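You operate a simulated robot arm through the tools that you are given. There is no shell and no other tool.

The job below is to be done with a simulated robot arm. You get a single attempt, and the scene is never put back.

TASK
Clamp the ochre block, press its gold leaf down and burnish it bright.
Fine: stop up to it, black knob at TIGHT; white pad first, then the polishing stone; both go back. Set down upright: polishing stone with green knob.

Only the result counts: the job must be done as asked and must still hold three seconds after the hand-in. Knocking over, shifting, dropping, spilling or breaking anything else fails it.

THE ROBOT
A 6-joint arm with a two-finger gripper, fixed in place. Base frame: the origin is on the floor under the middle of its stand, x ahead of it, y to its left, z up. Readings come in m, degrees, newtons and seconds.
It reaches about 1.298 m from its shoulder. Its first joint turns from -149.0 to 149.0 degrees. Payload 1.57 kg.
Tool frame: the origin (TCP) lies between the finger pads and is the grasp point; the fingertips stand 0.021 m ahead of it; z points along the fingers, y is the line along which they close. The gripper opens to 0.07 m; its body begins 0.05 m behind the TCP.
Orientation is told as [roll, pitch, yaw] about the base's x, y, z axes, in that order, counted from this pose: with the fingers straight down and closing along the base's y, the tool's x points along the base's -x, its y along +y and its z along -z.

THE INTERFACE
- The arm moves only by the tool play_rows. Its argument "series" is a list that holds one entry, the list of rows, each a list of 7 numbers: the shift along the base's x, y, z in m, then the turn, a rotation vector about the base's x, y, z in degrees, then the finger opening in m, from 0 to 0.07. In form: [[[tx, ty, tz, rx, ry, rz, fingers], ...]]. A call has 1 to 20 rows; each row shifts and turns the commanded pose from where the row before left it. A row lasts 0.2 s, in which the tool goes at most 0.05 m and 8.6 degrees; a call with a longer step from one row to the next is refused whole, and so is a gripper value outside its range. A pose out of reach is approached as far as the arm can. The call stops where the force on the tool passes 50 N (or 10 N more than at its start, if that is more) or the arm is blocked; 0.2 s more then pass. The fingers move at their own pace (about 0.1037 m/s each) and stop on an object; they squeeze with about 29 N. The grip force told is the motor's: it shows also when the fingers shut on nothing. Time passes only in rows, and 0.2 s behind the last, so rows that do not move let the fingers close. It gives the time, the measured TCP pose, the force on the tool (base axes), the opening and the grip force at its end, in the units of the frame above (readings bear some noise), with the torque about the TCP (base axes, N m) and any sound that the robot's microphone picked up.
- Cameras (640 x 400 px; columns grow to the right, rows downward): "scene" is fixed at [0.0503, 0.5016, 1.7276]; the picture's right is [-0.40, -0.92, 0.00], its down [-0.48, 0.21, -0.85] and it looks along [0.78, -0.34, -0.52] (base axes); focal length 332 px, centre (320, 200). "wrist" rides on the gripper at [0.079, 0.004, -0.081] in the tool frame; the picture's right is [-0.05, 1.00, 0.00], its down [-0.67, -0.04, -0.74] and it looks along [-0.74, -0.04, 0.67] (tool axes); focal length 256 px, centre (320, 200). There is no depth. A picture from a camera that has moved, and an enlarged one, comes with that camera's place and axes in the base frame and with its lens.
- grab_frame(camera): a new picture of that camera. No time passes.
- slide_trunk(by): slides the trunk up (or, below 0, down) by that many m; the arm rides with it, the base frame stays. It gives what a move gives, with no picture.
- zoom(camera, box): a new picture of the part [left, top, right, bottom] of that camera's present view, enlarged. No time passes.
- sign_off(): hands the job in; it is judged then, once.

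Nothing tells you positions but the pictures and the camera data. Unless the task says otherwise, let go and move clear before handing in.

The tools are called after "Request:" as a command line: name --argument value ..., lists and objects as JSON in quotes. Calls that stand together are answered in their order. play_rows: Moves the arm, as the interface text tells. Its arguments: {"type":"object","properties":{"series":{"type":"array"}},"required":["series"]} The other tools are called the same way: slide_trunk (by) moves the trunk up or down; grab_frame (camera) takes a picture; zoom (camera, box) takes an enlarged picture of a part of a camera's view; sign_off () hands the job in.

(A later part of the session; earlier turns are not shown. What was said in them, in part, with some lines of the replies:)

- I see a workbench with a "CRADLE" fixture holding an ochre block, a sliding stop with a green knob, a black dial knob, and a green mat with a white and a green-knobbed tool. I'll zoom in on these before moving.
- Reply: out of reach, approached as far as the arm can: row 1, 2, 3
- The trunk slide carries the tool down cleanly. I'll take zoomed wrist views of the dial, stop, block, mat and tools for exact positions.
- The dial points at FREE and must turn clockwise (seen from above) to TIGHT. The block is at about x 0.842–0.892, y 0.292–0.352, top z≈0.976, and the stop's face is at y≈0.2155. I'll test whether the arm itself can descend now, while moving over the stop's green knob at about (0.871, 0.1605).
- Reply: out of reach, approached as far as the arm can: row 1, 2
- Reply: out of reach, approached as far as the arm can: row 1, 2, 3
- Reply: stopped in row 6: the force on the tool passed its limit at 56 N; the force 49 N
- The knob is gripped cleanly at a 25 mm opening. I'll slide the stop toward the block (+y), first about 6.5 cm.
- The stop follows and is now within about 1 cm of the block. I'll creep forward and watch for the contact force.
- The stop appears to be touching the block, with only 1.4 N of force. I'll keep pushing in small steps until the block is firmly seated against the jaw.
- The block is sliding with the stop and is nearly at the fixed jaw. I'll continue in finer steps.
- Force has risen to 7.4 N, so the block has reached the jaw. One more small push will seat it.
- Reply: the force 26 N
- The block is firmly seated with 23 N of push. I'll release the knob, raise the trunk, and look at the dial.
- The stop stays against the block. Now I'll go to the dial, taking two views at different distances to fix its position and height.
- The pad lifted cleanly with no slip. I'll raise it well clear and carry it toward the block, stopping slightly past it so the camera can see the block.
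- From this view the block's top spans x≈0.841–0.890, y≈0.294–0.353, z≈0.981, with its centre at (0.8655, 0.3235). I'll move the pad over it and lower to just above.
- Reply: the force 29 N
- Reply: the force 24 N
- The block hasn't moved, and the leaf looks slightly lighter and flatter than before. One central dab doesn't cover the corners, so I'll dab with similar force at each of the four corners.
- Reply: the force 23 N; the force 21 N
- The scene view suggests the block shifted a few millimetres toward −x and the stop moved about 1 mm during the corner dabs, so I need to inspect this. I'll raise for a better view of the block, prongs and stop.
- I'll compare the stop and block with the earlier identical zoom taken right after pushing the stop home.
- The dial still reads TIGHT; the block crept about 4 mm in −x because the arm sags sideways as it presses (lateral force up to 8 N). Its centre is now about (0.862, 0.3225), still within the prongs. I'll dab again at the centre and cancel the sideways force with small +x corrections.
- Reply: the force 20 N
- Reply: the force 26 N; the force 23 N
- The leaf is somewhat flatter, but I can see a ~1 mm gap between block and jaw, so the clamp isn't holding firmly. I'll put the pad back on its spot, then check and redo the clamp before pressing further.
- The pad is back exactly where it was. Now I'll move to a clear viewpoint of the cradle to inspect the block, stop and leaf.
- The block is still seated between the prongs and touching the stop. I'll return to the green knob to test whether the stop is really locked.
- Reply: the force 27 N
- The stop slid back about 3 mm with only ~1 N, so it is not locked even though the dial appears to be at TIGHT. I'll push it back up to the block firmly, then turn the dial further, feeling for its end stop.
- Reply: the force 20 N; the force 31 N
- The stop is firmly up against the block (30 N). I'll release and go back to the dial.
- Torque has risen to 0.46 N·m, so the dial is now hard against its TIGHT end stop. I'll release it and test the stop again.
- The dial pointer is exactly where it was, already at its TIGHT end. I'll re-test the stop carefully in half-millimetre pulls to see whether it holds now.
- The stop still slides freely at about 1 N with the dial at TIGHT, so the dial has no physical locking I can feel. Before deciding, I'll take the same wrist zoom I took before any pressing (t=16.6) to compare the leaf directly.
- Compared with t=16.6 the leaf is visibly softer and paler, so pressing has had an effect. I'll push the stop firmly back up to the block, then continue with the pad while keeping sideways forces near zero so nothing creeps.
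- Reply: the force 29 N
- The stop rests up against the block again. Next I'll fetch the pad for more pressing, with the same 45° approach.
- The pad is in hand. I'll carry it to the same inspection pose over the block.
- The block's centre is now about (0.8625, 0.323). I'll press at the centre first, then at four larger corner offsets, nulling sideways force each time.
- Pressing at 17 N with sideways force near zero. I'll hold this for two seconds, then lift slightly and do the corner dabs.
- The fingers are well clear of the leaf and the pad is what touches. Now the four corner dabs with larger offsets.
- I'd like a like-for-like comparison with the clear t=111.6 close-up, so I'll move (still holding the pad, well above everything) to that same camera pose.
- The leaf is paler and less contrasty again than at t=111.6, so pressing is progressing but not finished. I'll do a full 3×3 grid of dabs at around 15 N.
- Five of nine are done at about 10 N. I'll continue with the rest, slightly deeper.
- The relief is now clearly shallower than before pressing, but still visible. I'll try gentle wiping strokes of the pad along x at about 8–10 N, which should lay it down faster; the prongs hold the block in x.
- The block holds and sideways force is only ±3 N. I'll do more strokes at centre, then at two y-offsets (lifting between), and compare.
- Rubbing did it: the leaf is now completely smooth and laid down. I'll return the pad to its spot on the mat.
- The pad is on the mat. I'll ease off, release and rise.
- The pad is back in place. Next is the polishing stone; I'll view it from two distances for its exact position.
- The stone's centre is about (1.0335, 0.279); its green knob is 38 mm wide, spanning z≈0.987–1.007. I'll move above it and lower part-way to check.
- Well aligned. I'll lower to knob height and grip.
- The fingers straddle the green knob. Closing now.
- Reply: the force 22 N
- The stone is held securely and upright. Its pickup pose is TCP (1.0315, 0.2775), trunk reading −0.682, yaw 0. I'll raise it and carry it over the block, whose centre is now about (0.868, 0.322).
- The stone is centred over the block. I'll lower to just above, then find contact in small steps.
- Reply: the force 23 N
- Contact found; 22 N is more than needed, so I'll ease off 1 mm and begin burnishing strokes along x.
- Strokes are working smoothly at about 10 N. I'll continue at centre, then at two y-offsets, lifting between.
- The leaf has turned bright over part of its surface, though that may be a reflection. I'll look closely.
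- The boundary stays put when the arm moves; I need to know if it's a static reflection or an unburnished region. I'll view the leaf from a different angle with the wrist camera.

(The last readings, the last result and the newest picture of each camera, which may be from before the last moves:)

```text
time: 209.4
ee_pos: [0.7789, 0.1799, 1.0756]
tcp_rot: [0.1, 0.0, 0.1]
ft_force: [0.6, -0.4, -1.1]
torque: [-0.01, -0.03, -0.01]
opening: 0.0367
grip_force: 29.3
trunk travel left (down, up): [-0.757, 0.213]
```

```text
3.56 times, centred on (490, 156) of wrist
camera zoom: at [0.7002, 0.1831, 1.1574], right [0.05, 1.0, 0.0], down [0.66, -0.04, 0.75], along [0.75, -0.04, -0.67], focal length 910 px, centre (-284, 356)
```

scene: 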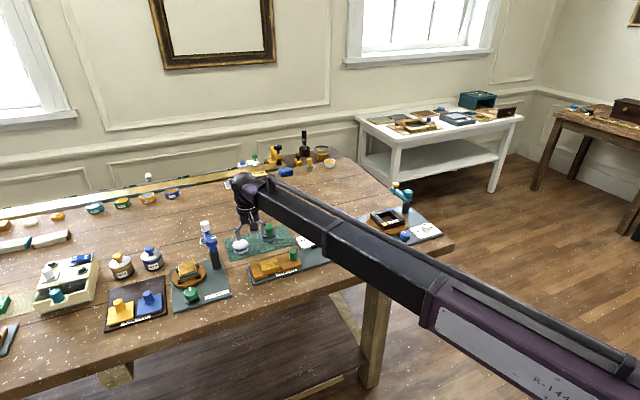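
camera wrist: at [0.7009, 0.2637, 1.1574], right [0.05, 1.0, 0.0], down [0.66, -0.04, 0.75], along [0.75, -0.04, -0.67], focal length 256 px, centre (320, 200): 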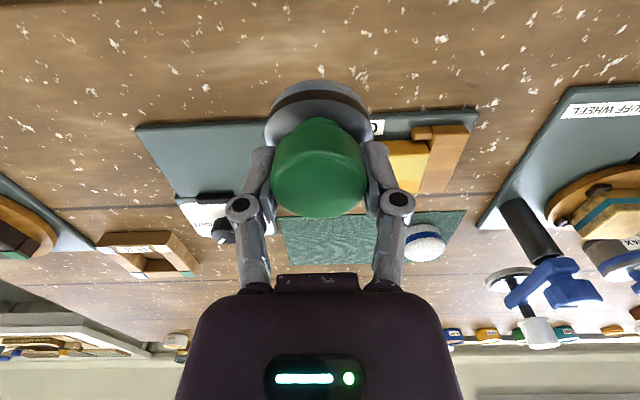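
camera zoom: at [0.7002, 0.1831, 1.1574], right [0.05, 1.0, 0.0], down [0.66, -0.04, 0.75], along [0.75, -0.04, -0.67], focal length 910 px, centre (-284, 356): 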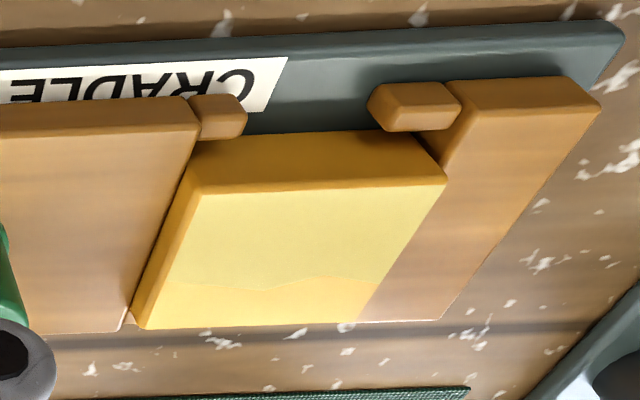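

The bright/dull boundary sits at the same place on the block from both views (about a third in from the far edge), so the far strip isn't burnished yet: the stone bears on its near half. I'll return and stroke further toward +x.

Request:
play_rows --series '[[[0.0258, 0.0353, 0, 0, 0, 0, 0.03], [0.0258, 0.0353, 0, 0, 0, 0, 0.03], [0.0258, 0.0353, 0, 0, 0, 0, 0.03], [0.0258, 0.0353, 0, 0, 0, 0, 0.03], [0, 0, 0, 0, 0, 0, 0.03]]]'

Request:
slide_trunk --by -0.034

Request:
slide_trunk --by -0.008

Request:
play_rows --series '[[[0.004, 0, 0, 0, 0, 0, 0.03], [0.004, 0, 0, 0, 0, 0, 0.03], [0.003, 0, 0, 0, 0, 0, 0.03]]]'

Request:
zoom --camera "scene" --box '[240, 230, 320, 290]'

```text
time: 210.6
ee_pos: [0.8845, 0.32, 1.0764]
tcp_rot: [0.2, -0.1, 0.1]
ft_force: [0.1, -0.1, -0.4]
torque: [0.03, -0.02, -0.02]
opening: 0.0366
grip_force: 29.4
trunk travel left (down, up): [-0.757, 0.213]
```

```text
time: 211.3
ee_pos: [0.883, 0.3201, 1.041]
tcp_rot: [0.2, -0.1, 0.2]
ft_force: [0.6, 0.2, -0.8]
torque: [0.0, 0.0, 0.0]
opening: 0.0368
grip_force: 29.1
trunk travel left (down, up): [-0.723, 0.247]
```

```text
time: 211.9
ee_pos: [0.8813, 0.3201, 1.0352]
tcp_rot: [0.2, -0.2, 0.1]
ft_force: [1.7, 0.7, 9.9]
torque: [-0.02, 0.03, 0.02]
opening: 0.0366
grip_force: 29.9
trunk travel left (down, up): [-0.715, 0.255]
```

```text
time: 212.7
ee_pos: [0.8928, 0.319, 1.035]
tcp_rot: [0.1, -0.3, 0.1]
ft_force: [-2.0, 0.2, 8.3]
torque: [-0.04, 0.23, -0.02]
opening: 0.0364
grip_force: 28.5
trunk travel left (down, up): [-0.715, 0.255]
```

```text
6.67 times, centred on (280, 260) of scene
camera zoom: at [0.0503, 0.5016, 1.7276], right [-0.4, -0.92, 0.0], down [-0.48, 0.21, -0.85], along [0.78, -0.34, -0.52], focal length 2211 px, centre (587, -200)
```

zoom: 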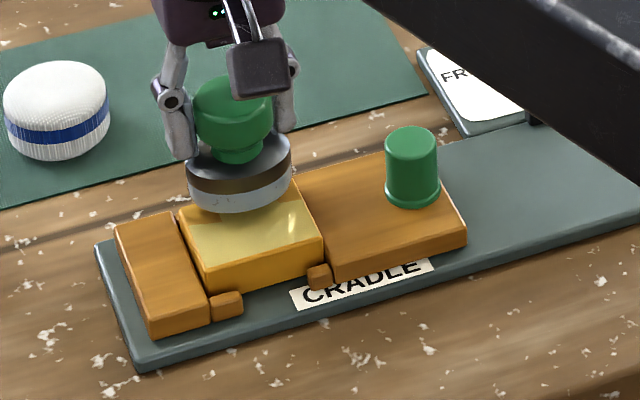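

Now repeated strokes over the far side, at centre and both y-offsets.

Request:
play_rows --series '[[[-0.004, 0, 0, 0, 0, 0, 0.03], [-0.004, 0, 0, 0, 0, 0, 0.03], [-0.004, 0, 0, 0, 0, 0, 0.03], [-0.004, 0, 0, 0, 0, 0, 0.03], [-0.004, 0, 0, 0, 0, 0, 0.03], [0.004, 0, 0, 0, 0, 0, 0.03], [0.004, 0, 0, 0, 0, 0, 0.03], [0.004, 0, 0, 0, 0, 0, 0.03], [0.004, 0, 0, 0, 0, 0, 0.03], [0.004, 0, 0, 0, 0, 0, 0.03], [-0.004, 0, 0, 0, 0, 0, 0.03], [-0.004, 0, 0, 0, 0, 0, 0.03], [-0.004, 0, 0, 0, 0, 0, 0.03], [-0.004, 0, 0, 0, 0, 0, 0.03], [-0.004, 0, 0, 0, 0, 0, 0.03], [0.004, 0, 0, 0, 0, 0, 0.03], [0.004, 0, 0, 0, 0, 0, 0.03], [0.004, 0, 0, 0, 0, 0, 0.03], [0.004, 0, 0, 0, 0, 0, 0.03], [0.004, 0, 0, 0, 0, 0, 0.03]]]'

Request:
slide_trunk --by 0.008

Request:
play_rows --series '[[[0, 0.012, 0, 0, 0, 0, 0.03]]]'

Request:
slide_trunk --by -0.008

Request:
play_rows --series '[[[-0.004, 0, 0, 0, 0, 0, 0.03], [-0.004, 0, 0, 0, 0, 0, 0.03], [-0.004, 0, 0, 0, 0, 0, 0.03], [-0.004, 0, 0, 0, 0, 0, 0.03], [-0.004, 0, 0, 0, 0, 0, 0.03], [0.004, 0, 0, 0, 0, 0, 0.03], [0.004, 0, 0, 0, 0, 0, 0.03], [0.004, 0, 0, 0, 0, 0, 0.03], [0.004, 0, 0, 0, 0, 0, 0.03], [0.004, 0, 0, 0, 0, 0, 0.03], [-0.004, 0, 0, 0, 0, 0, 0.03], [-0.004, 0, 0, 0, 0, 0, 0.03], [-0.004, 0, 0, 0, 0, 0, 0.03], [-0.004, 0, 0, 0, 0, 0, 0.03], [-0.004, 0, 0, 0, 0, 0, 0.03]]]'

Request:
slide_trunk --by 0.008

Request:
play_rows --series '[[[0, -0.024, 0, 0, 0, 0, 0.03]]]'

Request:
slide_trunk --by -0.008

Request:
play_rows --series '[[[0.004, 0, 0, 0, 0, 0, 0.03], [0.004, 0, 0, 0, 0, 0, 0.03], [0.004, 0, 0, 0, 0, 0, 0.03], [0.004, 0, 0, 0, 0, 0, 0.03], [0.004, 0, 0, 0, 0, 0, 0.03], [-0.004, 0, 0, 0, 0, 0, 0.03], [-0.004, 0, 0, 0, 0, 0, 0.03], [-0.004, 0, 0, 0, 0, 0, 0.03], [-0.004, 0, 0, 0, 0, 0, 0.03], [-0.004, 0, 0, 0, 0, 0, 0.03], [0.004, 0, 0, 0, 0, 0, 0.03], [0.004, 0, 0, 0, 0, 0, 0.03], [0.004, 0, 0, 0, 0, 0, 0.03], [0.004, 0, 0, 0, 0, 0, 0.03], [0.004, 0, 0, 0, 0, 0, 0.03]]]'

Request:
slide_trunk --by 0.042

Request:
play_rows --series '[[[0.03, 0.02, 0, 0, 0, 0, 0.03], [0.02, 0.0, 0, 0, 0, 0, 0.03], [0, 0, 0, 0, 0, 0, 0.03]]]'

Request:
zoom --camera "scene" --box '[255, 250, 287, 270]'

```text
time: 216.9
ee_pos: [0.8926, 0.321, 1.0346]
tcp_rot: [0.2, -0.2, 0.1]
ft_force: [-2.7, 1.4, 7.8]
torque: [-0.04, 0.21, -0.03]
opening: 0.0364
grip_force: 29.2
trunk travel left (down, up): [-0.715, 0.255]
```

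```text
time: 217.5
ee_pos: [0.8938, 0.321, 1.0416]
tcp_rot: [0.2, -0.1, 0.1]
ft_force: [0.3, 0.6, -1.6]
torque: [0.0, 0.01, -0.05]
opening: 0.0365
grip_force: 28.9
trunk travel left (down, up): [-0.723, 0.247]
```

```text
time: 217.9
ee_pos: [0.8936, 0.333, 1.0424]
tcp_rot: [0.2, -0.1, 0.1]
ft_force: [0.2, -0.6, -1.1]
torque: [0.0, 0.0, 0.02]
opening: 0.0363
grip_force: 28.9
trunk travel left (down, up): [-0.723, 0.247]
```

```text
time: 218.5
ee_pos: [0.8929, 0.3325, 1.0349]
tcp_rot: [0.2, -0.1, 0.2]
ft_force: [1.1, -0.8, 9.3]
torque: [-0.04, 0.06, 0.02]
opening: 0.0364
grip_force: 29.0
trunk travel left (down, up): [-0.715, 0.255]
```

```text
time: 221.7
ee_pos: [0.873, 0.3333, 1.0347]
tcp_rot: [0.1, -0.1, 0.1]
ft_force: [3.6, -0.4, 13.6]
torque: [-0.01, -0.12, 0.01]
opening: 0.0365
grip_force: 29.2
trunk travel left (down, up): [-0.715, 0.255]
```

```text
time: 222.2
ee_pos: [0.8742, 0.3339, 1.0415]
tcp_rot: [0.2, 0.0, 0.1]
ft_force: [0.9, -0.5, -0.6]
torque: [0.02, 0.02, 0.01]
opening: 0.0366
grip_force: 28.5
trunk travel left (down, up): [-0.723, 0.247]
```

```text
time: 222.6
ee_pos: [0.8751, 0.3089, 1.0408]
tcp_rot: [0.2, -0.1, 0.1]
ft_force: [-0.4, 0.0, -0.8]
torque: [-0.04, -0.01, 0.02]
opening: 0.0364
grip_force: 29.2
trunk travel left (down, up): [-0.723, 0.247]
```

```text
time: 223.2
ee_pos: [0.8745, 0.3081, 1.0351]
tcp_rot: [0.2, -0.2, 0.1]
ft_force: [1.2, -0.4, 9.2]
torque: [0.09, 0.04, -0.03]
opening: 0.0364
grip_force: 28.7
trunk travel left (down, up): [-0.715, 0.255]
```

```text
time: 226.4
ee_pos: [0.894, 0.3094, 1.035]
tcp_rot: [0.2, -0.2, 0.2]
ft_force: [-2.6, -0.8, 8.2]
torque: [-0.01, 0.22, 0.01]
opening: 0.0364
grip_force: 28.9
trunk travel left (down, up): [-0.715, 0.255]
```

```text
time: 227.2
ee_pos: [0.8946, 0.3091, 1.0764]
tcp_rot: [0.2, 0.0, 0.1]
ft_force: [0.1, -0.3, -1.8]
torque: [-0.02, 0.03, 0.01]
opening: 0.0362
grip_force: 29.0
trunk travel left (down, up): [-0.757, 0.213]
```

```text
time: 228.1
ee_pos: [0.9447, 0.3279, 1.076]
tcp_rot: [0.2, -0.1, 0.2]
ft_force: [0.3, 0.1, -0.8]
torque: [-0.01, 0.01, -0.04]
opening: 0.0362
grip_force: 29.0
trunk travel left (down, up): [-0.757, 0.213]
```

```text
16.00 times, centred on (271, 260) of scene
camera zoom: at [0.0503, 0.5016, 1.7276], right [-0.4, -0.92, 0.0], down [-0.48, 0.21, -0.85], along [0.78, -0.34, -0.52], focal length 5306 px, centre (1104, -760)
```

zoom: 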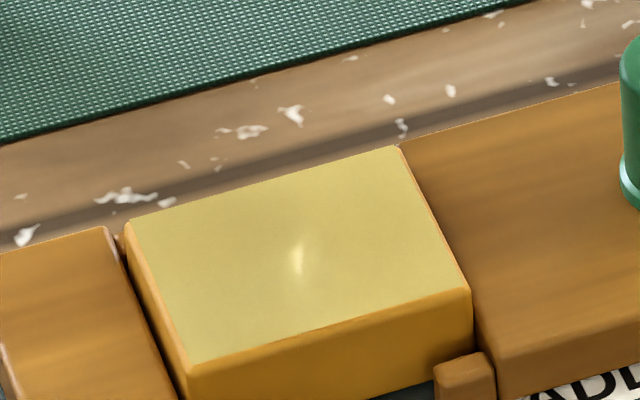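

The entire leaf is now uniformly bright with a clear highlight, so burnishing is complete. I'll take the stone back to its spot on the mat.

Request:
play_rows --series '[[[0.029, -0.0167, 0, 0, 0, 0, 0.03], [0.029, -0.0167, 0, 0, 0, 0, 0.03], [0.029, -0.0167, 0, 0, 0, 0, 0.03], [0, 0, 0, 0, 0, 0, 0.03]]]'

Request:
slide_trunk --by -0.06

Request:
grab_frame --camera "wrist"

Request:
zoom --camera "scene" --box '[240, 210, 300, 250]'

```text
time: 229.1
ee_pos: [1.0314, 0.2792, 1.0762]
tcp_rot: [0.1, -0.2, 0.2]
ft_force: [-1.0, 1.2, -0.4]
torque: [0.0, -0.02, -0.01]
opening: 0.0364
grip_force: 29.3
trunk travel left (down, up): [-0.757, 0.213]
```

```text
time: 230.1
ee_pos: [1.0322, 0.2797, 1.0162]
tcp_rot: [0.2, -0.1, 0.0]
ft_force: [-0.4, -0.2, -1.2]
torque: [-0.01, -0.03, 0.01]
opening: 0.0364
grip_force: 28.9
trunk travel left (down, up): [-0.697, 0.273]
```

```text
taken
camera wrist: at [0.9518, 0.2837, 1.0975], right [0.05, 1.0, 0.0], down [0.66, -0.04, 0.75], along [0.75, -0.04, -0.67], focal length 256 px, centre (320, 200)
```

wrist: 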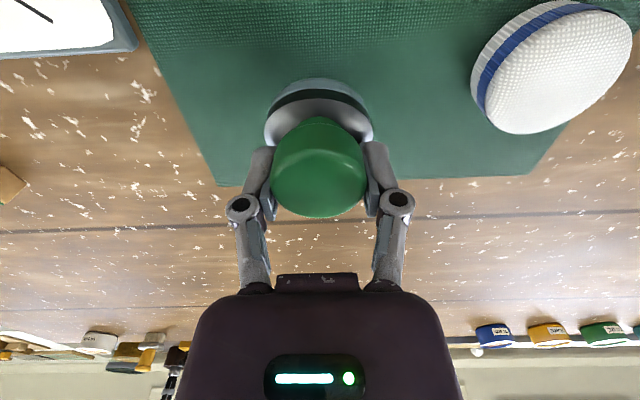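

```text
10.00 times, centred on (270, 230) of scene
camera zoom: at [0.0503, 0.5016, 1.7276], right [-0.4, -0.92, 0.0], down [-0.48, 0.21, -0.85], along [0.78, -0.34, -0.52], focal length 3316 px, centre (820, -100)
```

zoom: 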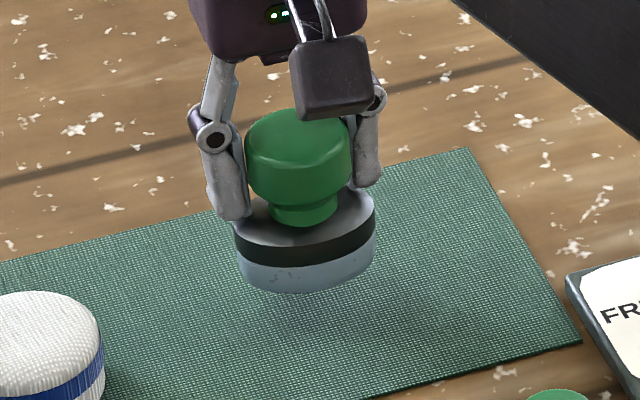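

Request:
play_rows --series '[[[0.0005, -0.0018, 0, 0, 0, 0, 0.03], [0, 0, 0, 0, 0, 0, 0.03]]]'

Request:
slide_trunk --by -0.01

Request:
slide_trunk --by -0.002

Request:
slide_trunk --by -0.001

```text
time: 230.7
ee_pos: [1.0325, 0.2775, 1.0149]
tcp_rot: [0.3, -0.1, 0.0]
ft_force: [0.4, -0.5, -0.2]
torque: [-0.01, -0.04, 0.02]
opening: 0.0364
grip_force: 28.6
trunk travel left (down, up): [-0.697, 0.273]
```

```text
time: 231.2
ee_pos: [1.0319, 0.2771, 1.007]
tcp_rot: [0.3, 0.0, 0.0]
ft_force: [0.3, -0.1, -0.4]
torque: [0.0, 0.01, 0.0]
opening: 0.0366
grip_force: 28.9
trunk travel left (down, up): [-0.687, 0.283]
```

```text
time: 231.8
ee_pos: [1.033, 0.2766, 1.0023]
tcp_rot: [0.2, 0.0, 0.1]
ft_force: [0.0, 0.8, -0.7]
torque: [0.0, 0.02, 0.01]
opening: 0.0363
grip_force: 29.1
trunk travel left (down, up): [-0.685, 0.285]
```

```text
time: 232.3
ee_pos: [1.0325, 0.2776, 1.0035]
tcp_rot: [0.3, -0.1, 0.1]
ft_force: [0.5, 0.3, 2.0]
torque: [-0.05, -0.06, 0.04]
opening: 0.0358
grip_force: 28.5
trunk travel left (down, up): [-0.684, 0.286]
```

The stone is touching the mat. A touch more, then I'll open the fingers gently and check it stays upright.

Request:
slide_trunk --by -0.0005

Request:
play_rows --series '[[[0, 0, 0, 0, 0, 0, 0.042], [0, 0, 0, 0, 0, 0, 0.05], [0, 0, 0, 0, 0, 0, 0.06], [0, 0, 0, 0, 0, 0, 0.07], [0, 0, 0, 0, 0, 0, 0.07]]]'

Request:
grab_frame --camera "wrist"

Request:
zoom --camera "scene" --box '[240, 210, 300, 250]'

```text
time: 232.8
ee_pos: [1.0323, 0.2776, 1.0036]
tcp_rot: [0.2, -0.2, 0.2]
ft_force: [4.1, 2.0, 8.7]
torque: [-0.05, -0.17, -0.02]
opening: 0.0362
grip_force: 28.7
trunk travel left (down, up): [-0.684, 0.286]
```

```text
time: 234.0
ee_pos: [1.0321, 0.2774, 1.0028]
tcp_rot: [0.2, -0.1, 0.1]
ft_force: [-0.2, -0.1, -0.4]
torque: [-0.02, -0.03, 0.03]
opening: 0.07
grip_force: 0.0
trunk travel left (down, up): [-0.684, 0.286]
```

```text
taken
camera wrist: at [0.9524, 0.2819, 1.084], right [0.05, 1.0, 0.0], down [0.66, -0.04, 0.75], along [0.75, -0.04, -0.67], focal length 256 px, centre (320, 200)
```

wrist: 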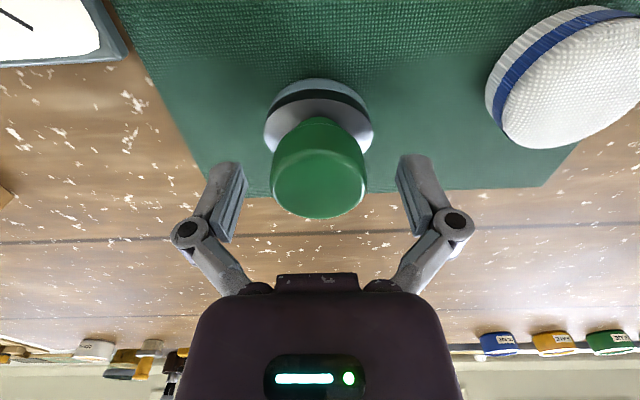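

```text
10.00 times, centred on (270, 230) of scene
camera zoom: at [0.0503, 0.5016, 1.7276], right [-0.4, -0.92, 0.0], down [-0.48, 0.21, -0.85], along [0.78, -0.34, -0.52], focal length 3316 px, centre (820, -100)
```

zoom: 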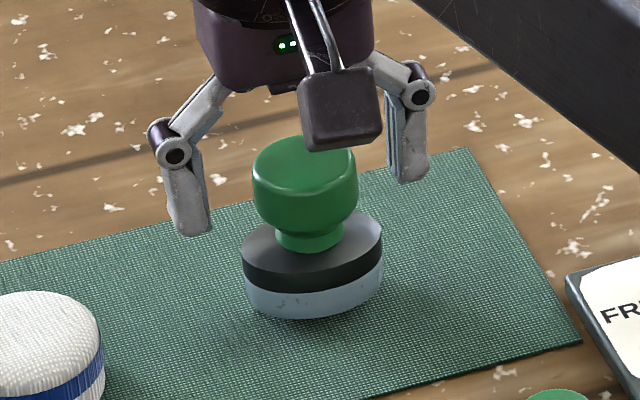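

The stone stands upright back in its place. I'll rise and inspect the clamp.

Request:
slide_trunk --by 0.075

Request:
play_rows --series '[[[-0.042, -0.006, 0, 0, 0, 0, 0.045], [-0.042, -0.006, 0, 0, 0, 0, 0.045], [-0.042, -0.006, 0, 0, 0, 0, 0.045], [-0.042, -0.006, 0, 0, 0, 0, 0.045], [-0.042, -0.006, 0, 0, 0, 0, 0.045], [-0.042, -0.006, 0, 0, 0, 0, 0.045], [0, 0, 0, 0, 0, 0, 0.045]]]'

Request:
grab_frame --camera "wrist"

Request:
zoom --camera "scene" --box '[240, 240, 320, 290]'

Request:
zoom --camera "scene" --box '[255, 250, 287, 270]'

```text
time: 235.1
ee_pos: [1.0321, 0.2768, 1.0762]
tcp_rot: [0.2, -0.2, 0.1]
ft_force: [0.6, 0.3, -0.9]
torque: [-0.02, 0.02, -0.03]
opening: 0.0702
grip_force: 0.0
trunk travel left (down, up): [-0.759, 0.211]
```

```text
time: 236.7
ee_pos: [0.7813, 0.243, 1.0777]
tcp_rot: [0.2, -0.2, 0.1]
ft_force: [0.6, 0.2, -0.2]
torque: [0.01, 0.04, -0.03]
opening: 0.0452
grip_force: 0.1
trunk travel left (down, up): [-0.759, 0.211]
```

```text
taken
camera wrist: at [0.7017, 0.2463, 1.1588], right [0.05, 1.0, 0.0], down [0.66, -0.04, 0.75], along [0.75, -0.04, -0.67], focal length 256 px, centre (320, 200)
```

wrist: 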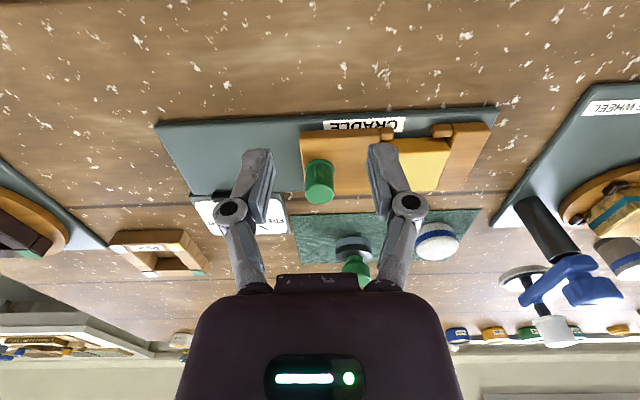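

```text
8.00 times, centred on (280, 265) of scene
camera zoom: at [0.0503, 0.5016, 1.7276], right [-0.4, -0.92, 0.0], down [-0.48, 0.21, -0.85], along [0.78, -0.34, -0.52], focal length 2653 px, centre (640, -320)
```

zoom: 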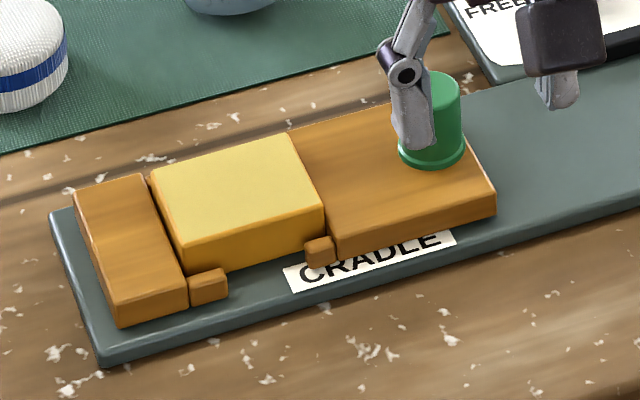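

```text
16.00 times, centred on (271, 260) of scene
camera zoom: at [0.0503, 0.5016, 1.7276], right [-0.4, -0.92, 0.0], down [-0.48, 0.21, -0.85], along [0.78, -0.34, -0.52], focal length 5306 px, centre (1104, -760)
```

zoom: 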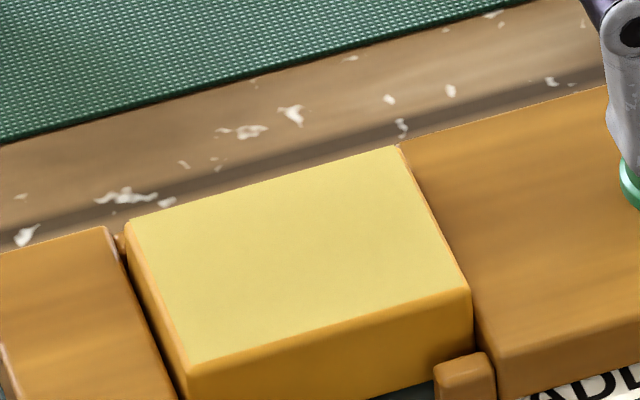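

Everything is in place and the leaf is bright. The block and stop have drifted about 1.5 mm from the jaw, so I'll redo the clamp properly: dial to FREE, stop pushed up, dial back to TIGHT. First, the dial.

Request:
play_rows --series '[[[0.0285, -0.0177, 0, 0, 0, -8, 0.055], [0.0285, -0.0177, 0, 0, 0, -8, 0.055], [0.0285, -0.0177, 0, 0, 0, -8, 0.055], [0.0285, -0.0177, 0, 0, 0, -8, 0.055], [0.0285, -0.0177, 0, 0, 0, -8, 0.055], [0.0285, -0.0173, 0, 0, 0, -5, 0.055], [0, 0, 0, 0, 0, 0, 0.055]]]'

Request:
slide_trunk --by -0.04

Request:
grab_frame --camera "wrist"

```text
time: 238.3
ee_pos: [0.9503, 0.1356, 1.0776]
tcp_rot: [0.3, -0.2, -45.0]
ft_force: [0.4, -0.5, 0.4]
torque: [0.02, 0.01, 0.0]
opening: 0.0549
grip_force: 0.1
trunk travel left (down, up): [-0.759, 0.211]
```

```text
time: 239.1
ee_pos: [0.9509, 0.1355, 1.0387]
tcp_rot: [0.1, -0.1, -44.8]
ft_force: [-0.4, 0.4, 0.2]
torque: [0.0, 0.01, 0.02]
opening: 0.0551
grip_force: 0.1
trunk travel left (down, up): [-0.719, 0.251]
```

```text
taken
camera wrist: at [0.8974, 0.1956, 1.1191], right [0.74, 0.67, 0.0], down [0.44, -0.5, 0.75], along [0.5, -0.55, -0.67], focal length 256 px, centre (320, 200)
```

wrist: 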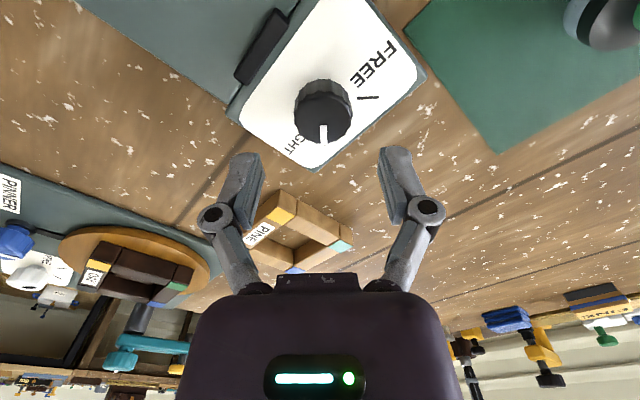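

Request:
play_rows --series '[[[0.001, 0.0012, 0, 0, 0, 0, 0.055], [0, 0, 0, 0, 0, 0, 0.055]]]'

Request:
slide_trunk --by -0.03

Request:
slide_trunk --by -0.021

Request:
play_rows --series '[[[0, 0, 0, 0, 0, 0, 0.042], [0, 0, 0, 0, 0, 0, 0.036], [0, 0, 0, 0, 0, 0, 0.03], [0, 0, 0, 0, 0, 0, 0.026], [0, 0, 0, 0, 0, 0, 0.026]]]'

Request:
play_rows --series '[[[0, 0, 0, 0, 0, 6, 0.026], [0, 0, 0, 0, 0, 8, 0.026], [0, 0, 0, 0, 0, 8, 0.026], [0, 0, 0, 0, 0, 8, 0.026], [0, 0, 0, 0, 0, 8, 0.026], [0, 0, 0, 0, 0, 8, 0.026], [0, 0, 0, 0, 0, 8, 0.026], [0, 0, 0, 0, 0, 8, 0.026], [0, 0, 0, 0, 0, 8, 0.026], [0, 0, 0, 0, 0, 8, 0.026], [0, 0, 0, 0, 0, 8, 0.026], [0, 0, 0, 0, 0, 3, 0.026], [0, 0, 0, 0, 0, 0, 0.026]]]'

Request:
zoom --camera "wrist" --box '[200, 90, 440, 240]'

```text
time: 239.7
ee_pos: [0.9526, 0.1382, 1.0382]
tcp_rot: [0.2, -0.1, -44.9]
ft_force: [0.0, -0.5, -0.1]
torque: [-0.02, -0.03, 0.01]
opening: 0.0551
grip_force: 0.0
trunk travel left (down, up): [-0.719, 0.251]
```

```text
time: 240.5
ee_pos: [0.9518, 0.1379, 1.0067]
tcp_rot: [0.3, -0.1, -44.9]
ft_force: [-0.2, -0.9, -0.6]
torque: [0.04, 0.01, 0.02]
opening: 0.0549
grip_force: 0.0
trunk travel left (down, up): [-0.689, 0.281]
```

```text
time: 241.1
ee_pos: [0.9523, 0.1374, 0.986]
tcp_rot: [0.3, -0.1, -44.9]
ft_force: [0.2, 0.0, -0.1]
torque: [-0.01, -0.02, 0.0]
opening: 0.0551
grip_force: 0.1
trunk travel left (down, up): [-0.668, 0.302]
```

```text
time: 242.3
ee_pos: [0.9538, 0.1379, 0.9853]
tcp_rot: [0.2, -0.1, -45.0]
ft_force: [1.2, -0.1, 1.5]
torque: [0.14, -0.01, 0.02]
opening: 0.0339
grip_force: 32.3
trunk travel left (down, up): [-0.668, 0.302]
```

```text
time: 245.1
ee_pos: [0.9523, 0.1359, 0.9865]
tcp_rot: [0.2, -0.1, 44.0]
ft_force: [-0.1, -9.8, -1.5]
torque: [-0.6, 0.39, -0.05]
opening: 0.0338
grip_force: 31.8
trunk travel left (down, up): [-0.668, 0.302]
```

```text
2.67 times, centred on (320, 165) of wrist
camera zoom: at [0.8923, 0.0843, 1.0681], right [-0.66, 0.75, 0.0], down [0.5, 0.44, 0.75], along [0.56, 0.49, -0.67], focal length 683 px, centre (320, 293)
```

zoom: 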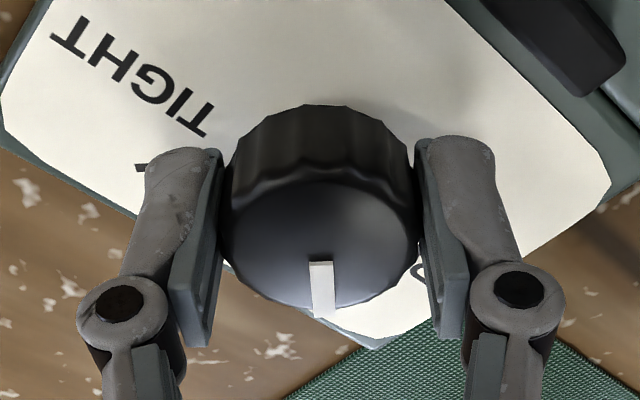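

The dial is at FREE. I'll release and go to the stop's green knob.

Request:
play_rows --series '[[[0, 0, 0, 0, 0, 0, 0.045], [0, 0, 0, 0, 0, 0, 0.055], [0, 0, 0, 0, 0, 0, 0.055]]]'

Request:
slide_trunk --by 0.082

Request:
play_rows --series '[[[-0.0137, 0.017, 0, 0, 0, -8, 0.045], [-0.0137, 0.017, 0, 0, 0, -8, 0.045], [-0.0137, 0.017, 0, 0, 0, -8, 0.045], [-0.0137, 0.017, 0, 0, 0, -8, 0.045], [-0.0137, 0.017, 0, 0, 0, -8, 0.045], [-0.0137, 0.017, 0, 0, 0, -4, 0.045], [0, 0, 0, 0, 0, 0, 0.045]]]'

Request:
slide_trunk --by -0.045

Request:
zoom --camera "wrist" --box '[220, 70, 420, 195]'

```text
time: 245.9
ee_pos: [0.9519, 0.1369, 0.9865]
tcp_rot: [0.2, -0.1, 44.1]
ft_force: [0.8, 0.2, -0.4]
torque: [0.0, -0.06, 0.01]
opening: 0.0549
grip_force: 0.0
trunk travel left (down, up): [-0.668, 0.302]
```

```text
time: 247.1
ee_pos: [0.9526, 0.1363, 1.0689]
tcp_rot: [0.2, -0.1, 44.2]
ft_force: [-1.6, -0.1, 0.0]
torque: [0.02, 0.0, -0.01]
opening: 0.0548
grip_force: 0.1
trunk travel left (down, up): [-0.75, 0.22]
```

```text
time: 248.7
ee_pos: [0.87, 0.2393, 1.0689]
tcp_rot: [0.2, -0.2, 0.0]
ft_force: [-0.7, -0.4, 0.0]
torque: [0.02, 0.0, 0.01]
opening: 0.0449
grip_force: 0.0
trunk travel left (down, up): [-0.75, 0.22]
```

```text
time: 249.6
ee_pos: [0.8697, 0.2394, 1.0238]
tcp_rot: [0.2, -0.1, 0.1]
ft_force: [0.3, -0.3, 0.3]
torque: [-0.05, -0.01, 0.02]
opening: 0.0449
grip_force: 0.0
trunk travel left (down, up): [-0.705, 0.265]
```

```text
3.20 times, centred on (320, 132) of wrist
camera zoom: at [0.7903, 0.2442, 1.1051], right [0.05, 1.0, 0.0], down [0.66, -0.04, 0.75], along [0.75, -0.04, -0.67], focal length 819 px, centre (320, 416)
```

zoom: 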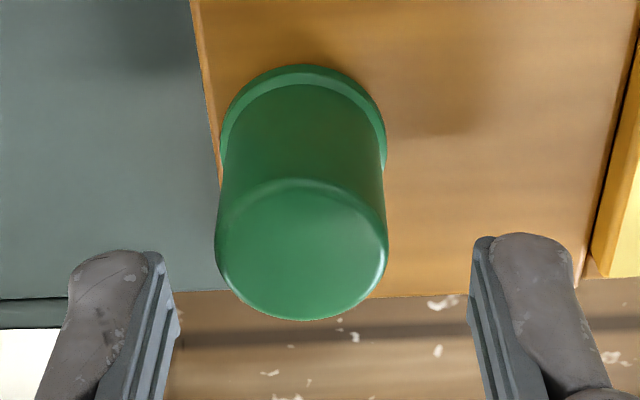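

The knob is about 2.5 mm toward −y of the gripper. I'll correct, lower, grip and push up to the block.

Request:
play_rows --series '[[[0, -0.0025, 0, 0, 0, 0, 0.045], [0, 0, 0, 0, 0, 0, 0.045]]]'

Request:
slide_trunk --by -0.026

Request:
play_rows --series '[[[0, 0, 0, 0, 0, 0, 0.04], [0, 0, 0, 0, 0, 0, 0.032], [0, 0, 0, 0, 0, 0, 0.026], [0, 0, 0, 0, 0, 0, 0.02], [0, 0, 0, 0, 0, 0, 0.02]]]'

Request:
play_rows --series '[[[0, 0.001, 0, 0, 0, 0, 0.02], [0, 0.001, 0, 0, 0, 0, 0.02], [0, 0, 0, 0, 0, 0, 0.02]]]'

Request:
play_rows --series '[[[0, 0.001, 0, 0, 0, 0, 0.02], [0, 0.001, 0, 0, 0, 0, 0.02], [0, 0, 0, 0, 0, 0, 0.02]]]'

Request:
zoom --camera "scene" --box '[255, 250, 287, 270]'

```text
time: 250.2
ee_pos: [0.8709, 0.238, 1.0241]
tcp_rot: [0.2, -0.1, 0.1]
ft_force: [0.1, 0.2, 0.0]
torque: [0.01, 0.01, 0.01]
opening: 0.0448
grip_force: 0.1
trunk travel left (down, up): [-0.705, 0.265]
```

```text
time: 250.9
ee_pos: [0.8697, 0.2367, 0.9975]
tcp_rot: [0.2, -0.1, 0.0]
ft_force: [0.1, -0.8, 0.5]
torque: [-0.01, -0.02, -0.01]
opening: 0.045
grip_force: 0.0
trunk travel left (down, up): [-0.679, 0.291]
```

```text
time: 252.1
ee_pos: [0.8698, 0.2373, 0.9973]
tcp_rot: [0.2, 0.0, 0.0]
ft_force: [-0.1, 0.4, 2.0]
torque: [-0.01, 0.08, 0.0]
opening: 0.0253
grip_force: 31.8
trunk travel left (down, up): [-0.679, 0.291]
```

```text
time: 252.9
ee_pos: [0.8707, 0.2399, 0.9969]
tcp_rot: [0.2, -0.2, 0.1]
ft_force: [1.2, -0.8, 2.0]
torque: [-0.02, -0.01, 0.05]
opening: 0.0253
grip_force: 31.8
trunk travel left (down, up): [-0.679, 0.291]
```

```text
time: 253.7
ee_pos: [0.871, 0.2392, 0.9972]
tcp_rot: [0.1, -0.1, 0.0]
ft_force: [-0.4, -13.9, -2.8]
torque: [-0.33, -0.21, 0.08]
opening: 0.0252
grip_force: 31.5
trunk travel left (down, up): [-0.679, 0.291]
```

```text
16.00 times, centred on (271, 260) of scene
camera zoom: at [0.0503, 0.5016, 1.7276], right [-0.4, -0.92, 0.0], down [-0.48, 0.21, -0.85], along [0.78, -0.34, -0.52], focal length 5306 px, centre (1104, -760)
```

zoom: 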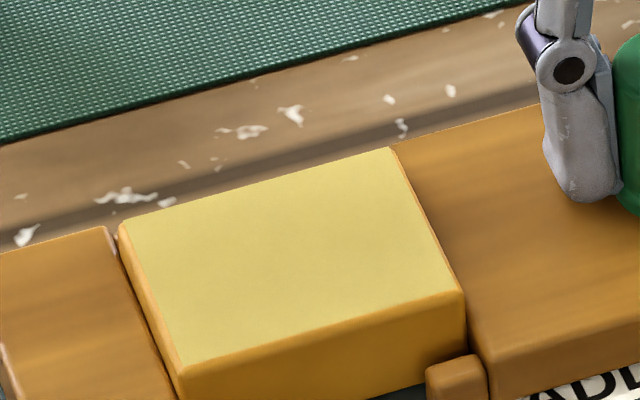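

The block is snug against the jaw at 14 N. I'll ease the push slightly so there's minimal spring-back, then release.

Request:
play_rows --series '[[[0, -0.0012, 0, 0, 0, 0, 0.02], [0, 0, 0, 0, 0, 0, 0.02]]]'

Request:
play_rows --series '[[[0, 0, 0, 0, 0, 0, 0.035], [0, 0, 0, 0, 0, 0, 0.045], [0, 0, 0, 0, 0, 0, 0.045]]]'

Request:
zoom --camera "scene" --box '[255, 250, 287, 270]'

Request:
slide_trunk --by 0.071

Request:
play_rows --series '[[[0.0137, -0.017, 0, 0, 0, 8, 0.055], [0.0137, -0.017, 0, 0, 0, 8, 0.055], [0.0137, -0.017, 0, 0, 0, 8, 0.055], [0.0137, -0.017, 0, 0, 0, 8, 0.055], [0.0137, -0.017, 0, 0, 0, 8, 0.055], [0.0137, -0.0165, 0, 0, 0, 5, 0.055], [0, 0, 0, 0, 0, 0, 0.055]]]'

Request:
grab_frame --camera "wrist"

Request:
zoom --camera "scene" --box '[255, 250, 287, 270]'

```text
time: 254.3
ee_pos: [0.8699, 0.2388, 0.9975]
tcp_rot: [0.2, -0.1, 0.0]
ft_force: [-0.4, -10.7, -2.1]
torque: [-0.21, 0.09, 0.06]
opening: 0.0252
grip_force: 31.9
trunk travel left (down, up): [-0.679, 0.291]
```

```text
time: 255.1
ee_pos: [0.8704, 0.2389, 0.9975]
tcp_rot: [0.2, -0.1, 0.1]
ft_force: [0.3, -0.7, 0.1]
torque: [-0.02, -0.03, 0.0]
opening: 0.0448
grip_force: 0.0
trunk travel left (down, up): [-0.679, 0.291]
```

```text
16.00 times, centred on (271, 260) of scene
camera zoom: at [0.0503, 0.5016, 1.7276], right [-0.4, -0.92, 0.0], down [-0.48, 0.21, -0.85], along [0.78, -0.34, -0.52], focal length 5306 px, centre (1104, -760)
```

zoom: 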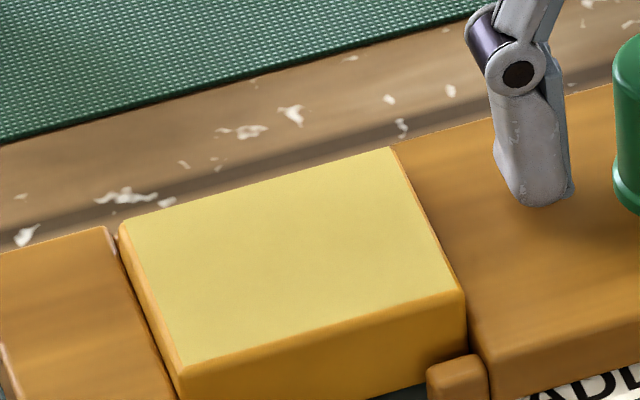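

```text
time: 256.2
ee_pos: [0.8702, 0.2413, 1.0699]
tcp_rot: [0.1, 0.0, 0.2]
ft_force: [-0.8, -0.2, -0.4]
torque: [0.0, 0.03, -0.01]
opening: 0.0448
grip_force: 0.1
trunk travel left (down, up): [-0.75, 0.22]
```

```text
time: 257.8
ee_pos: [0.9525, 0.1381, 1.067]
tcp_rot: [0.2, -0.1, 45.2]
ft_force: [-0.3, 0.2, 0.4]
torque: [0.02, 0.02, 0.02]
opening: 0.0551
grip_force: 0.1
trunk travel left (down, up): [-0.75, 0.22]
```

```text
taken
camera wrist: at [0.8942, 0.0858, 1.1501], right [-0.67, 0.74, 0.0], down [0.5, 0.44, 0.75], along [0.55, 0.5, -0.67], focal length 256 px, centre (320, 200)
```

wrist: 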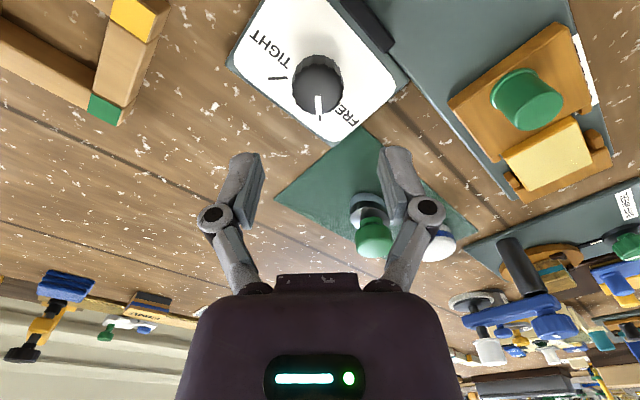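

```text
16.00 times, centred on (271, 260) of scene
camera zoom: at [0.0503, 0.5016, 1.7276], right [-0.4, -0.92, 0.0], down [-0.48, 0.21, -0.85], along [0.78, -0.34, -0.52], focal length 5306 px, centre (1104, -760)
```

zoom: 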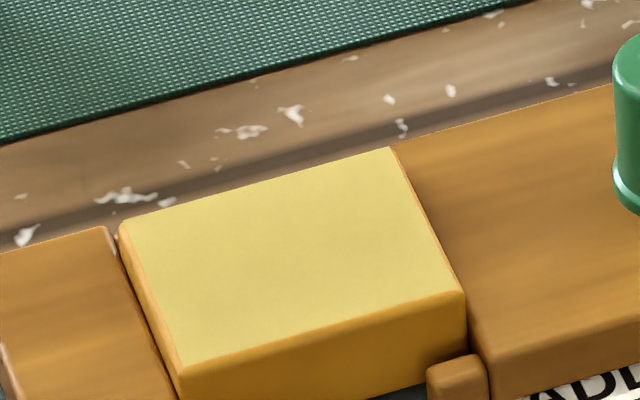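

The stop is against the block with no gap. Now I'll turn the dial back to TIGHT.

Request:
play_rows --series '[[[-0.0016, -0.0018, 0, 0, 0, 0, 0.055], [0, 0, 0, 0, 0, 0, 0.055]]]'

Request:
slide_trunk --by -0.06

Request:
slide_trunk --by -0.022

Request:
play_rows --series '[[[0, 0, 0, 0, 0, 0, 0.042], [0, 0, 0, 0, 0, 0, 0.036], [0, 0, 0, 0, 0, 0, 0.03], [0, 0, 0, 0, 0, 0, 0.026], [0, 0, 0, 0, 0, 0, 0.026]]]'

Request:
play_rows --series '[[[0, 0, 0, 0, 0, -6, 0.026], [0, 0, 0, 0, 0, -8, 0.026], [0, 0, 0, 0, 0, -8, 0.026], [0, 0, 0, 0, 0, -8, 0.026], [0, 0, 0, 0, 0, -8, 0.026], [0, 0, 0, 0, 0, -8, 0.026], [0, 0, 0, 0, 0, -8, 0.026], [0, 0, 0, 0, 0, -8, 0.026], [0, 0, 0, 0, 0, -8, 0.026], [0, 0, 0, 0, 0, -8, 0.026], [0, 0, 0, 0, 0, -8, 0.026], [0, 0, 0, 0, 0, -5, 0.026], [0, 0, 0, 0, 0, 0, 0.026]]]'

Request:
zoom --camera "wrist" --box '[200, 90, 440, 240]'

```text
time: 258.4
ee_pos: [0.9517, 0.1376, 1.0675]
tcp_rot: [0.2, -0.1, 45.1]
ft_force: [0.6, -0.5, -0.4]
torque: [0.01, -0.03, 0.02]
opening: 0.0551
grip_force: 0.0
trunk travel left (down, up): [-0.75, 0.22]
```

```text
time: 259.4
ee_pos: [0.9524, 0.1366, 1.0078]
tcp_rot: [0.2, 0.0, 45.1]
ft_force: [-0.2, -0.2, 0.8]
torque: [0.02, -0.01, 0.0]
opening: 0.0552
grip_force: 0.1
trunk travel left (down, up): [-0.69, 0.28]
```

```text
time: 260.1
ee_pos: [0.9521, 0.1368, 0.9867]
tcp_rot: [0.1, 0.0, 45.2]
ft_force: [-0.5, 0.1, -1.1]
torque: [0.0, 0.0, 0.02]
opening: 0.0552
grip_force: 0.2
trunk travel left (down, up): [-0.668, 0.302]
```

```text
time: 261.3
ee_pos: [0.9515, 0.1368, 0.9865]
tcp_rot: [0.1, -0.2, 45.0]
ft_force: [9.6, -5.1, 8.1]
torque: [-0.32, -0.1, 0.02]
opening: 0.0337
grip_force: 31.9
trunk travel left (down, up): [-0.668, 0.302]
```

```text
time: 264.1
ee_pos: [0.9524, 0.1382, 0.9861]
tcp_rot: [0.2, -0.2, -45.9]
ft_force: [16.5, 5.1, 14.9]
torque: [0.42, -0.18, 0.21]
opening: 0.034
grip_force: 31.8
trunk travel left (down, up): [-0.668, 0.302]
```

```text
2.67 times, centred on (320, 165) of wrist
camera zoom: at [0.8994, 0.1981, 1.068], right [0.76, 0.66, 0.0], down [0.43, -0.5, 0.75], along [0.49, -0.56, -0.67], focal length 683 px, centre (320, 293)
```

zoom: 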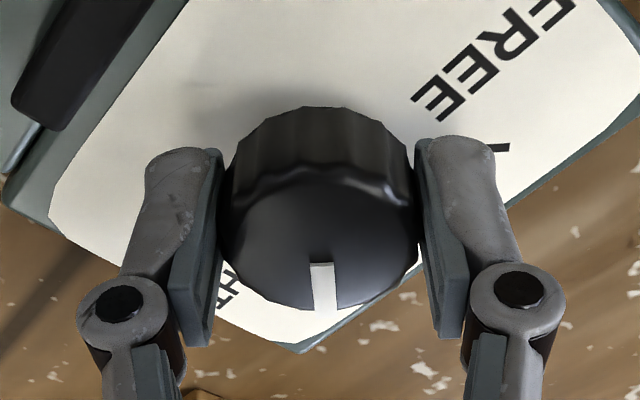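

The dial is at its TIGHT end stop (torque rising). I'll release, rise well clear and do a final inspection.

Request:
play_rows --series '[[[0, 0, 0, 0, 0, 0, 0.045], [0, 0, 0, 0, 0, 0, 0.055], [0, 0, 0, 0, 0, 0, 0.055]]]'

Request:
slide_trunk --by 0.1

Request:
zoom --camera "wrist" --box '[220, 20, 420, 145]'

Request:
play_rows --series '[[[-0.035, 0.0, 0, 0, 0, 8, 0.055], [-0.035, 0.0, 0, 0, 0, 8, 0.055], [-0.035, 0.0, 0, 0, 0, 8, 0.055], [-0.035, 0.0, 0, 0, 0, 8, 0.055], [-0.035, 0.0, 0, 0, 0, 8, 0.055], [-0.035, 0.0, 0, 0, 0, 6, 0.055], [0, 0, 0, 0, 0, 0, 0.055]]]'

Request:
grab_frame --camera "scene"

Request:
zoom --camera "scene" --box '[210, 205, 350, 295]'

Request:
zoom --camera "scene" --box '[255, 250, 287, 270]'

Request:
zoom --camera "scene" --box '[290, 225, 330, 250]'

Request:
grab_frame --camera "wrist"

```text
time: 264.9
ee_pos: [0.9513, 0.1372, 0.9859]
tcp_rot: [0.0, -0.1, -45.9]
ft_force: [0.1, 0.2, 0.1]
torque: [-0.02, 0.01, 0.02]
opening: 0.0551
grip_force: 0.0
trunk travel left (down, up): [-0.668, 0.302]
```

```text
time: 266.2
ee_pos: [0.9513, 0.1378, 1.0873]
tcp_rot: [0.1, -0.2, -45.8]
ft_force: [0.1, 0.2, -0.7]
torque: [-0.02, 0.0, -0.03]
opening: 0.0548
grip_force: 0.1
trunk travel left (down, up): [-0.768, 0.202]
```

```text
3.20 times, centred on (320, 82) of wrist
camera zoom: at [0.899, 0.1976, 1.1679], right [0.75, 0.66, 0.0], down [0.44, -0.5, 0.75], along [0.49, -0.56, -0.67], focal length 819 px, centre (320, 576)
```

zoom: 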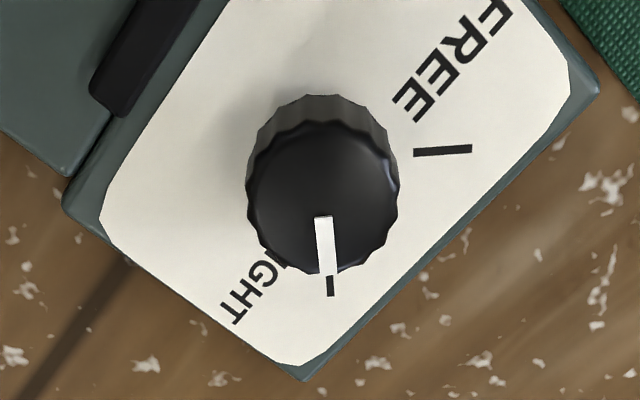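

```text
time: 267.8
ee_pos: [0.7428, 0.1371, 1.0865]
tcp_rot: [0.2, -0.2, 0.3]
ft_force: [0.0, 0.9, 0.3]
torque: [0.01, 0.03, -0.02]
opening: 0.0551
grip_force: 0.1
trunk travel left (down, up): [-0.768, 0.202]
```

```text
taken
```

scene: 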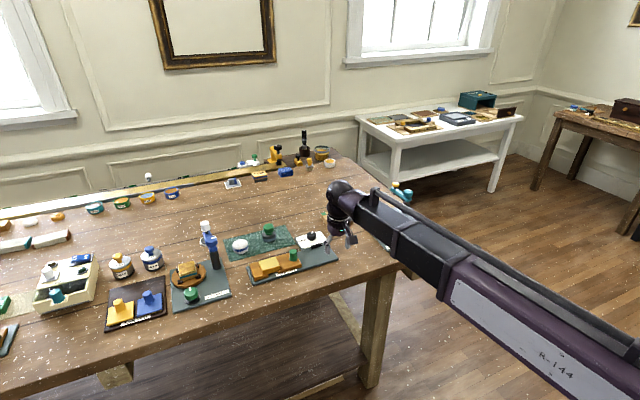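

```text
4.44 times, centred on (280, 250) of scene
camera zoom: at [0.0503, 0.5016, 1.7276], right [-0.4, -0.92, 0.0], down [-0.48, 0.21, -0.85], along [0.78, -0.34, -0.52], focal length 1474 px, centre (498, -22)
```

zoom: 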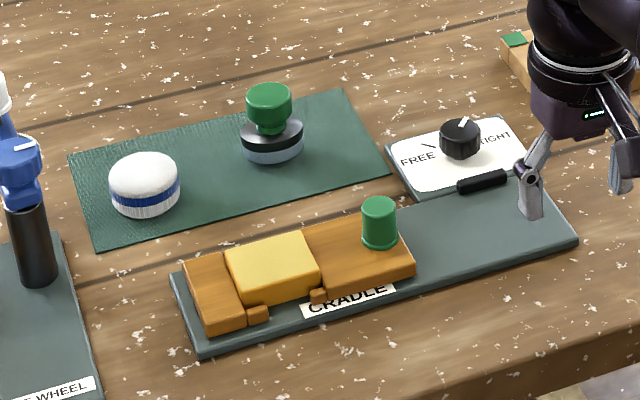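

```text
16.00 times, centred on (271, 260) of scene
camera zoom: at [0.0503, 0.5016, 1.7276], right [-0.4, -0.92, 0.0], down [-0.48, 0.21, -0.85], along [0.78, -0.34, -0.52], focal length 5306 px, centre (1104, -760)
```

zoom: 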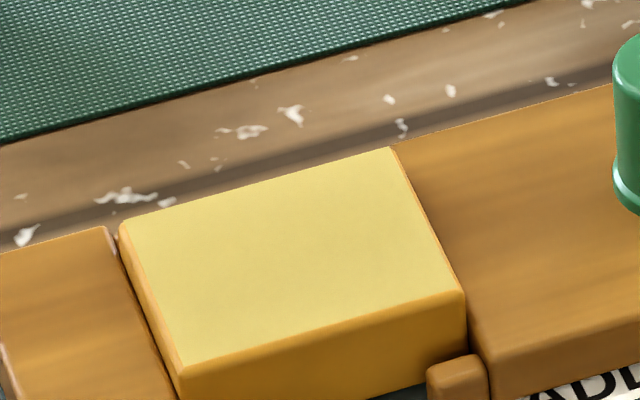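

```text
16.00 times, centred on (310, 238) of scene
camera zoom: at [0.0503, 0.5016, 1.7276], right [-0.4, -0.92, 0.0], down [-0.48, 0.21, -0.85], along [0.78, -0.34, -0.52], focal length 5306 px, centre (480, -400)
```

zoom: 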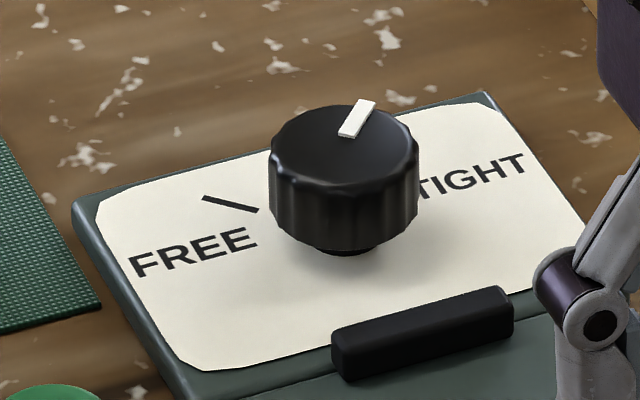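

```text
taken
camera wrist: at [0.6628, 0.1411, 1.1678], right [0.05, 1.0, 0.0], down [0.66, -0.04, 0.75], along [0.75, -0.04, -0.67], focal length 256 px, centre (320, 200)
```

wrist: 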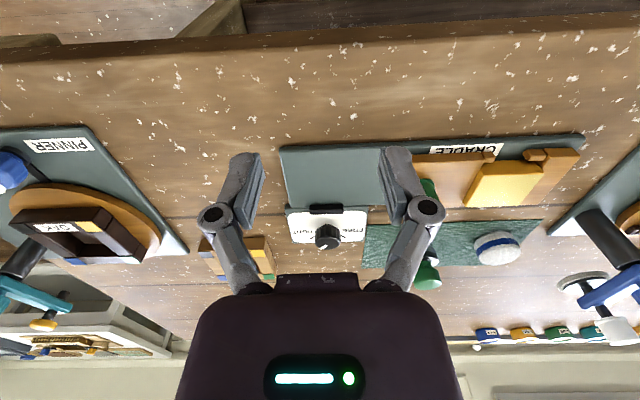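

Everything looks right. I'll do one last uniformity check of the leaf from this side and confirm the tools on the mat.

Request:
zoom --camera "wrist" --box '[440, 130, 600, 230]'

Request:
zoom --camera "wrist" --box '[350, 200, 560, 300]'

Request:
zoom --camera "scene" --box '[210, 210, 290, 260]'

```text
4.00 times, centred on (520, 180) of wrist
camera zoom: at [0.6628, 0.1411, 1.1678], right [0.05, 1.0, 0.0], down [0.66, -0.04, 0.75], along [0.75, -0.04, -0.67], focal length 1024 px, centre (-480, 280)
```

zoom: 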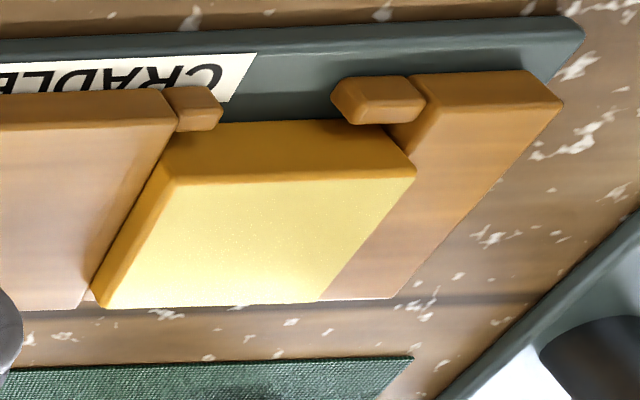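

```text
3.05 times, centred on (455, 250) of wrist
camera zoom: at [0.6628, 0.1411, 1.1678], right [0.05, 1.0, 0.0], down [0.66, -0.04, 0.75], along [0.75, -0.04, -0.67], focal length 780 px, centre (-91, 48)
```

zoom: 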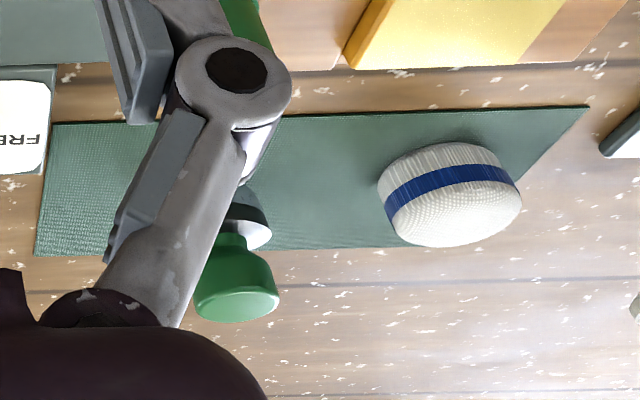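

```text
8.00 times, centred on (250, 235) of scene
camera zoom: at [0.0503, 0.5016, 1.7276], right [-0.4, -0.92, 0.0], down [-0.48, 0.21, -0.85], along [0.78, -0.34, -0.52], focal length 2653 px, centre (880, -80)
```

zoom: 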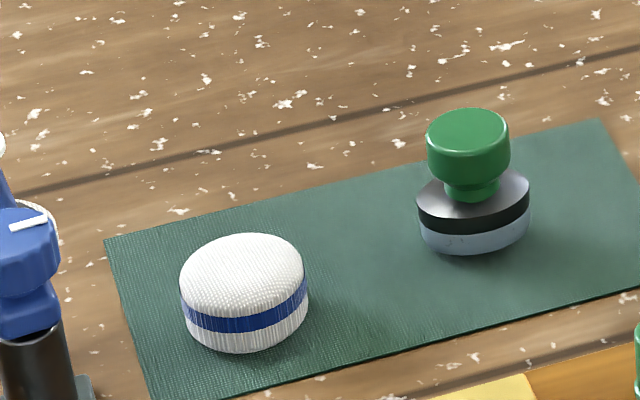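

The leaf is smooth and evenly bright, the stop is up against the block, and the dial points at TIGHT. The pad and the upright stone are back on their mat and the arm is clear, so I'm handing in.

Request:
sign_off

```text
The job is handed in.
```

The job is handed in, and the last pictures showed everything as you asked. One doubt is how firmly the clamp holds.

- **Clamp:** The stop is up against the ochre block, the block is against the fixed jaw, and the black knob is at TIGHT. When I tested it, the stop still slid at about 1 N with the knob hard against its TIGHT end. The block and stop therefore crept a few millimetres during the pressing. At the end I turned the knob to FREE, pushed the stop home again and turned it back to TIGHT. I did not repeat the pull test after that.
- **Gold leaf:** The white pad went first. Dabbing alone only softened the wrinkles, so I finished with light rubbing strokes, which laid the leaf flat. The polishing stone then brought the whole surface to an even shine.
- **Tools:** The pad and the polishing stone are back in their places on the mat, with the stone upright and its green knob on top.

The gripper is empty and clear, and I saw nothing else moved.
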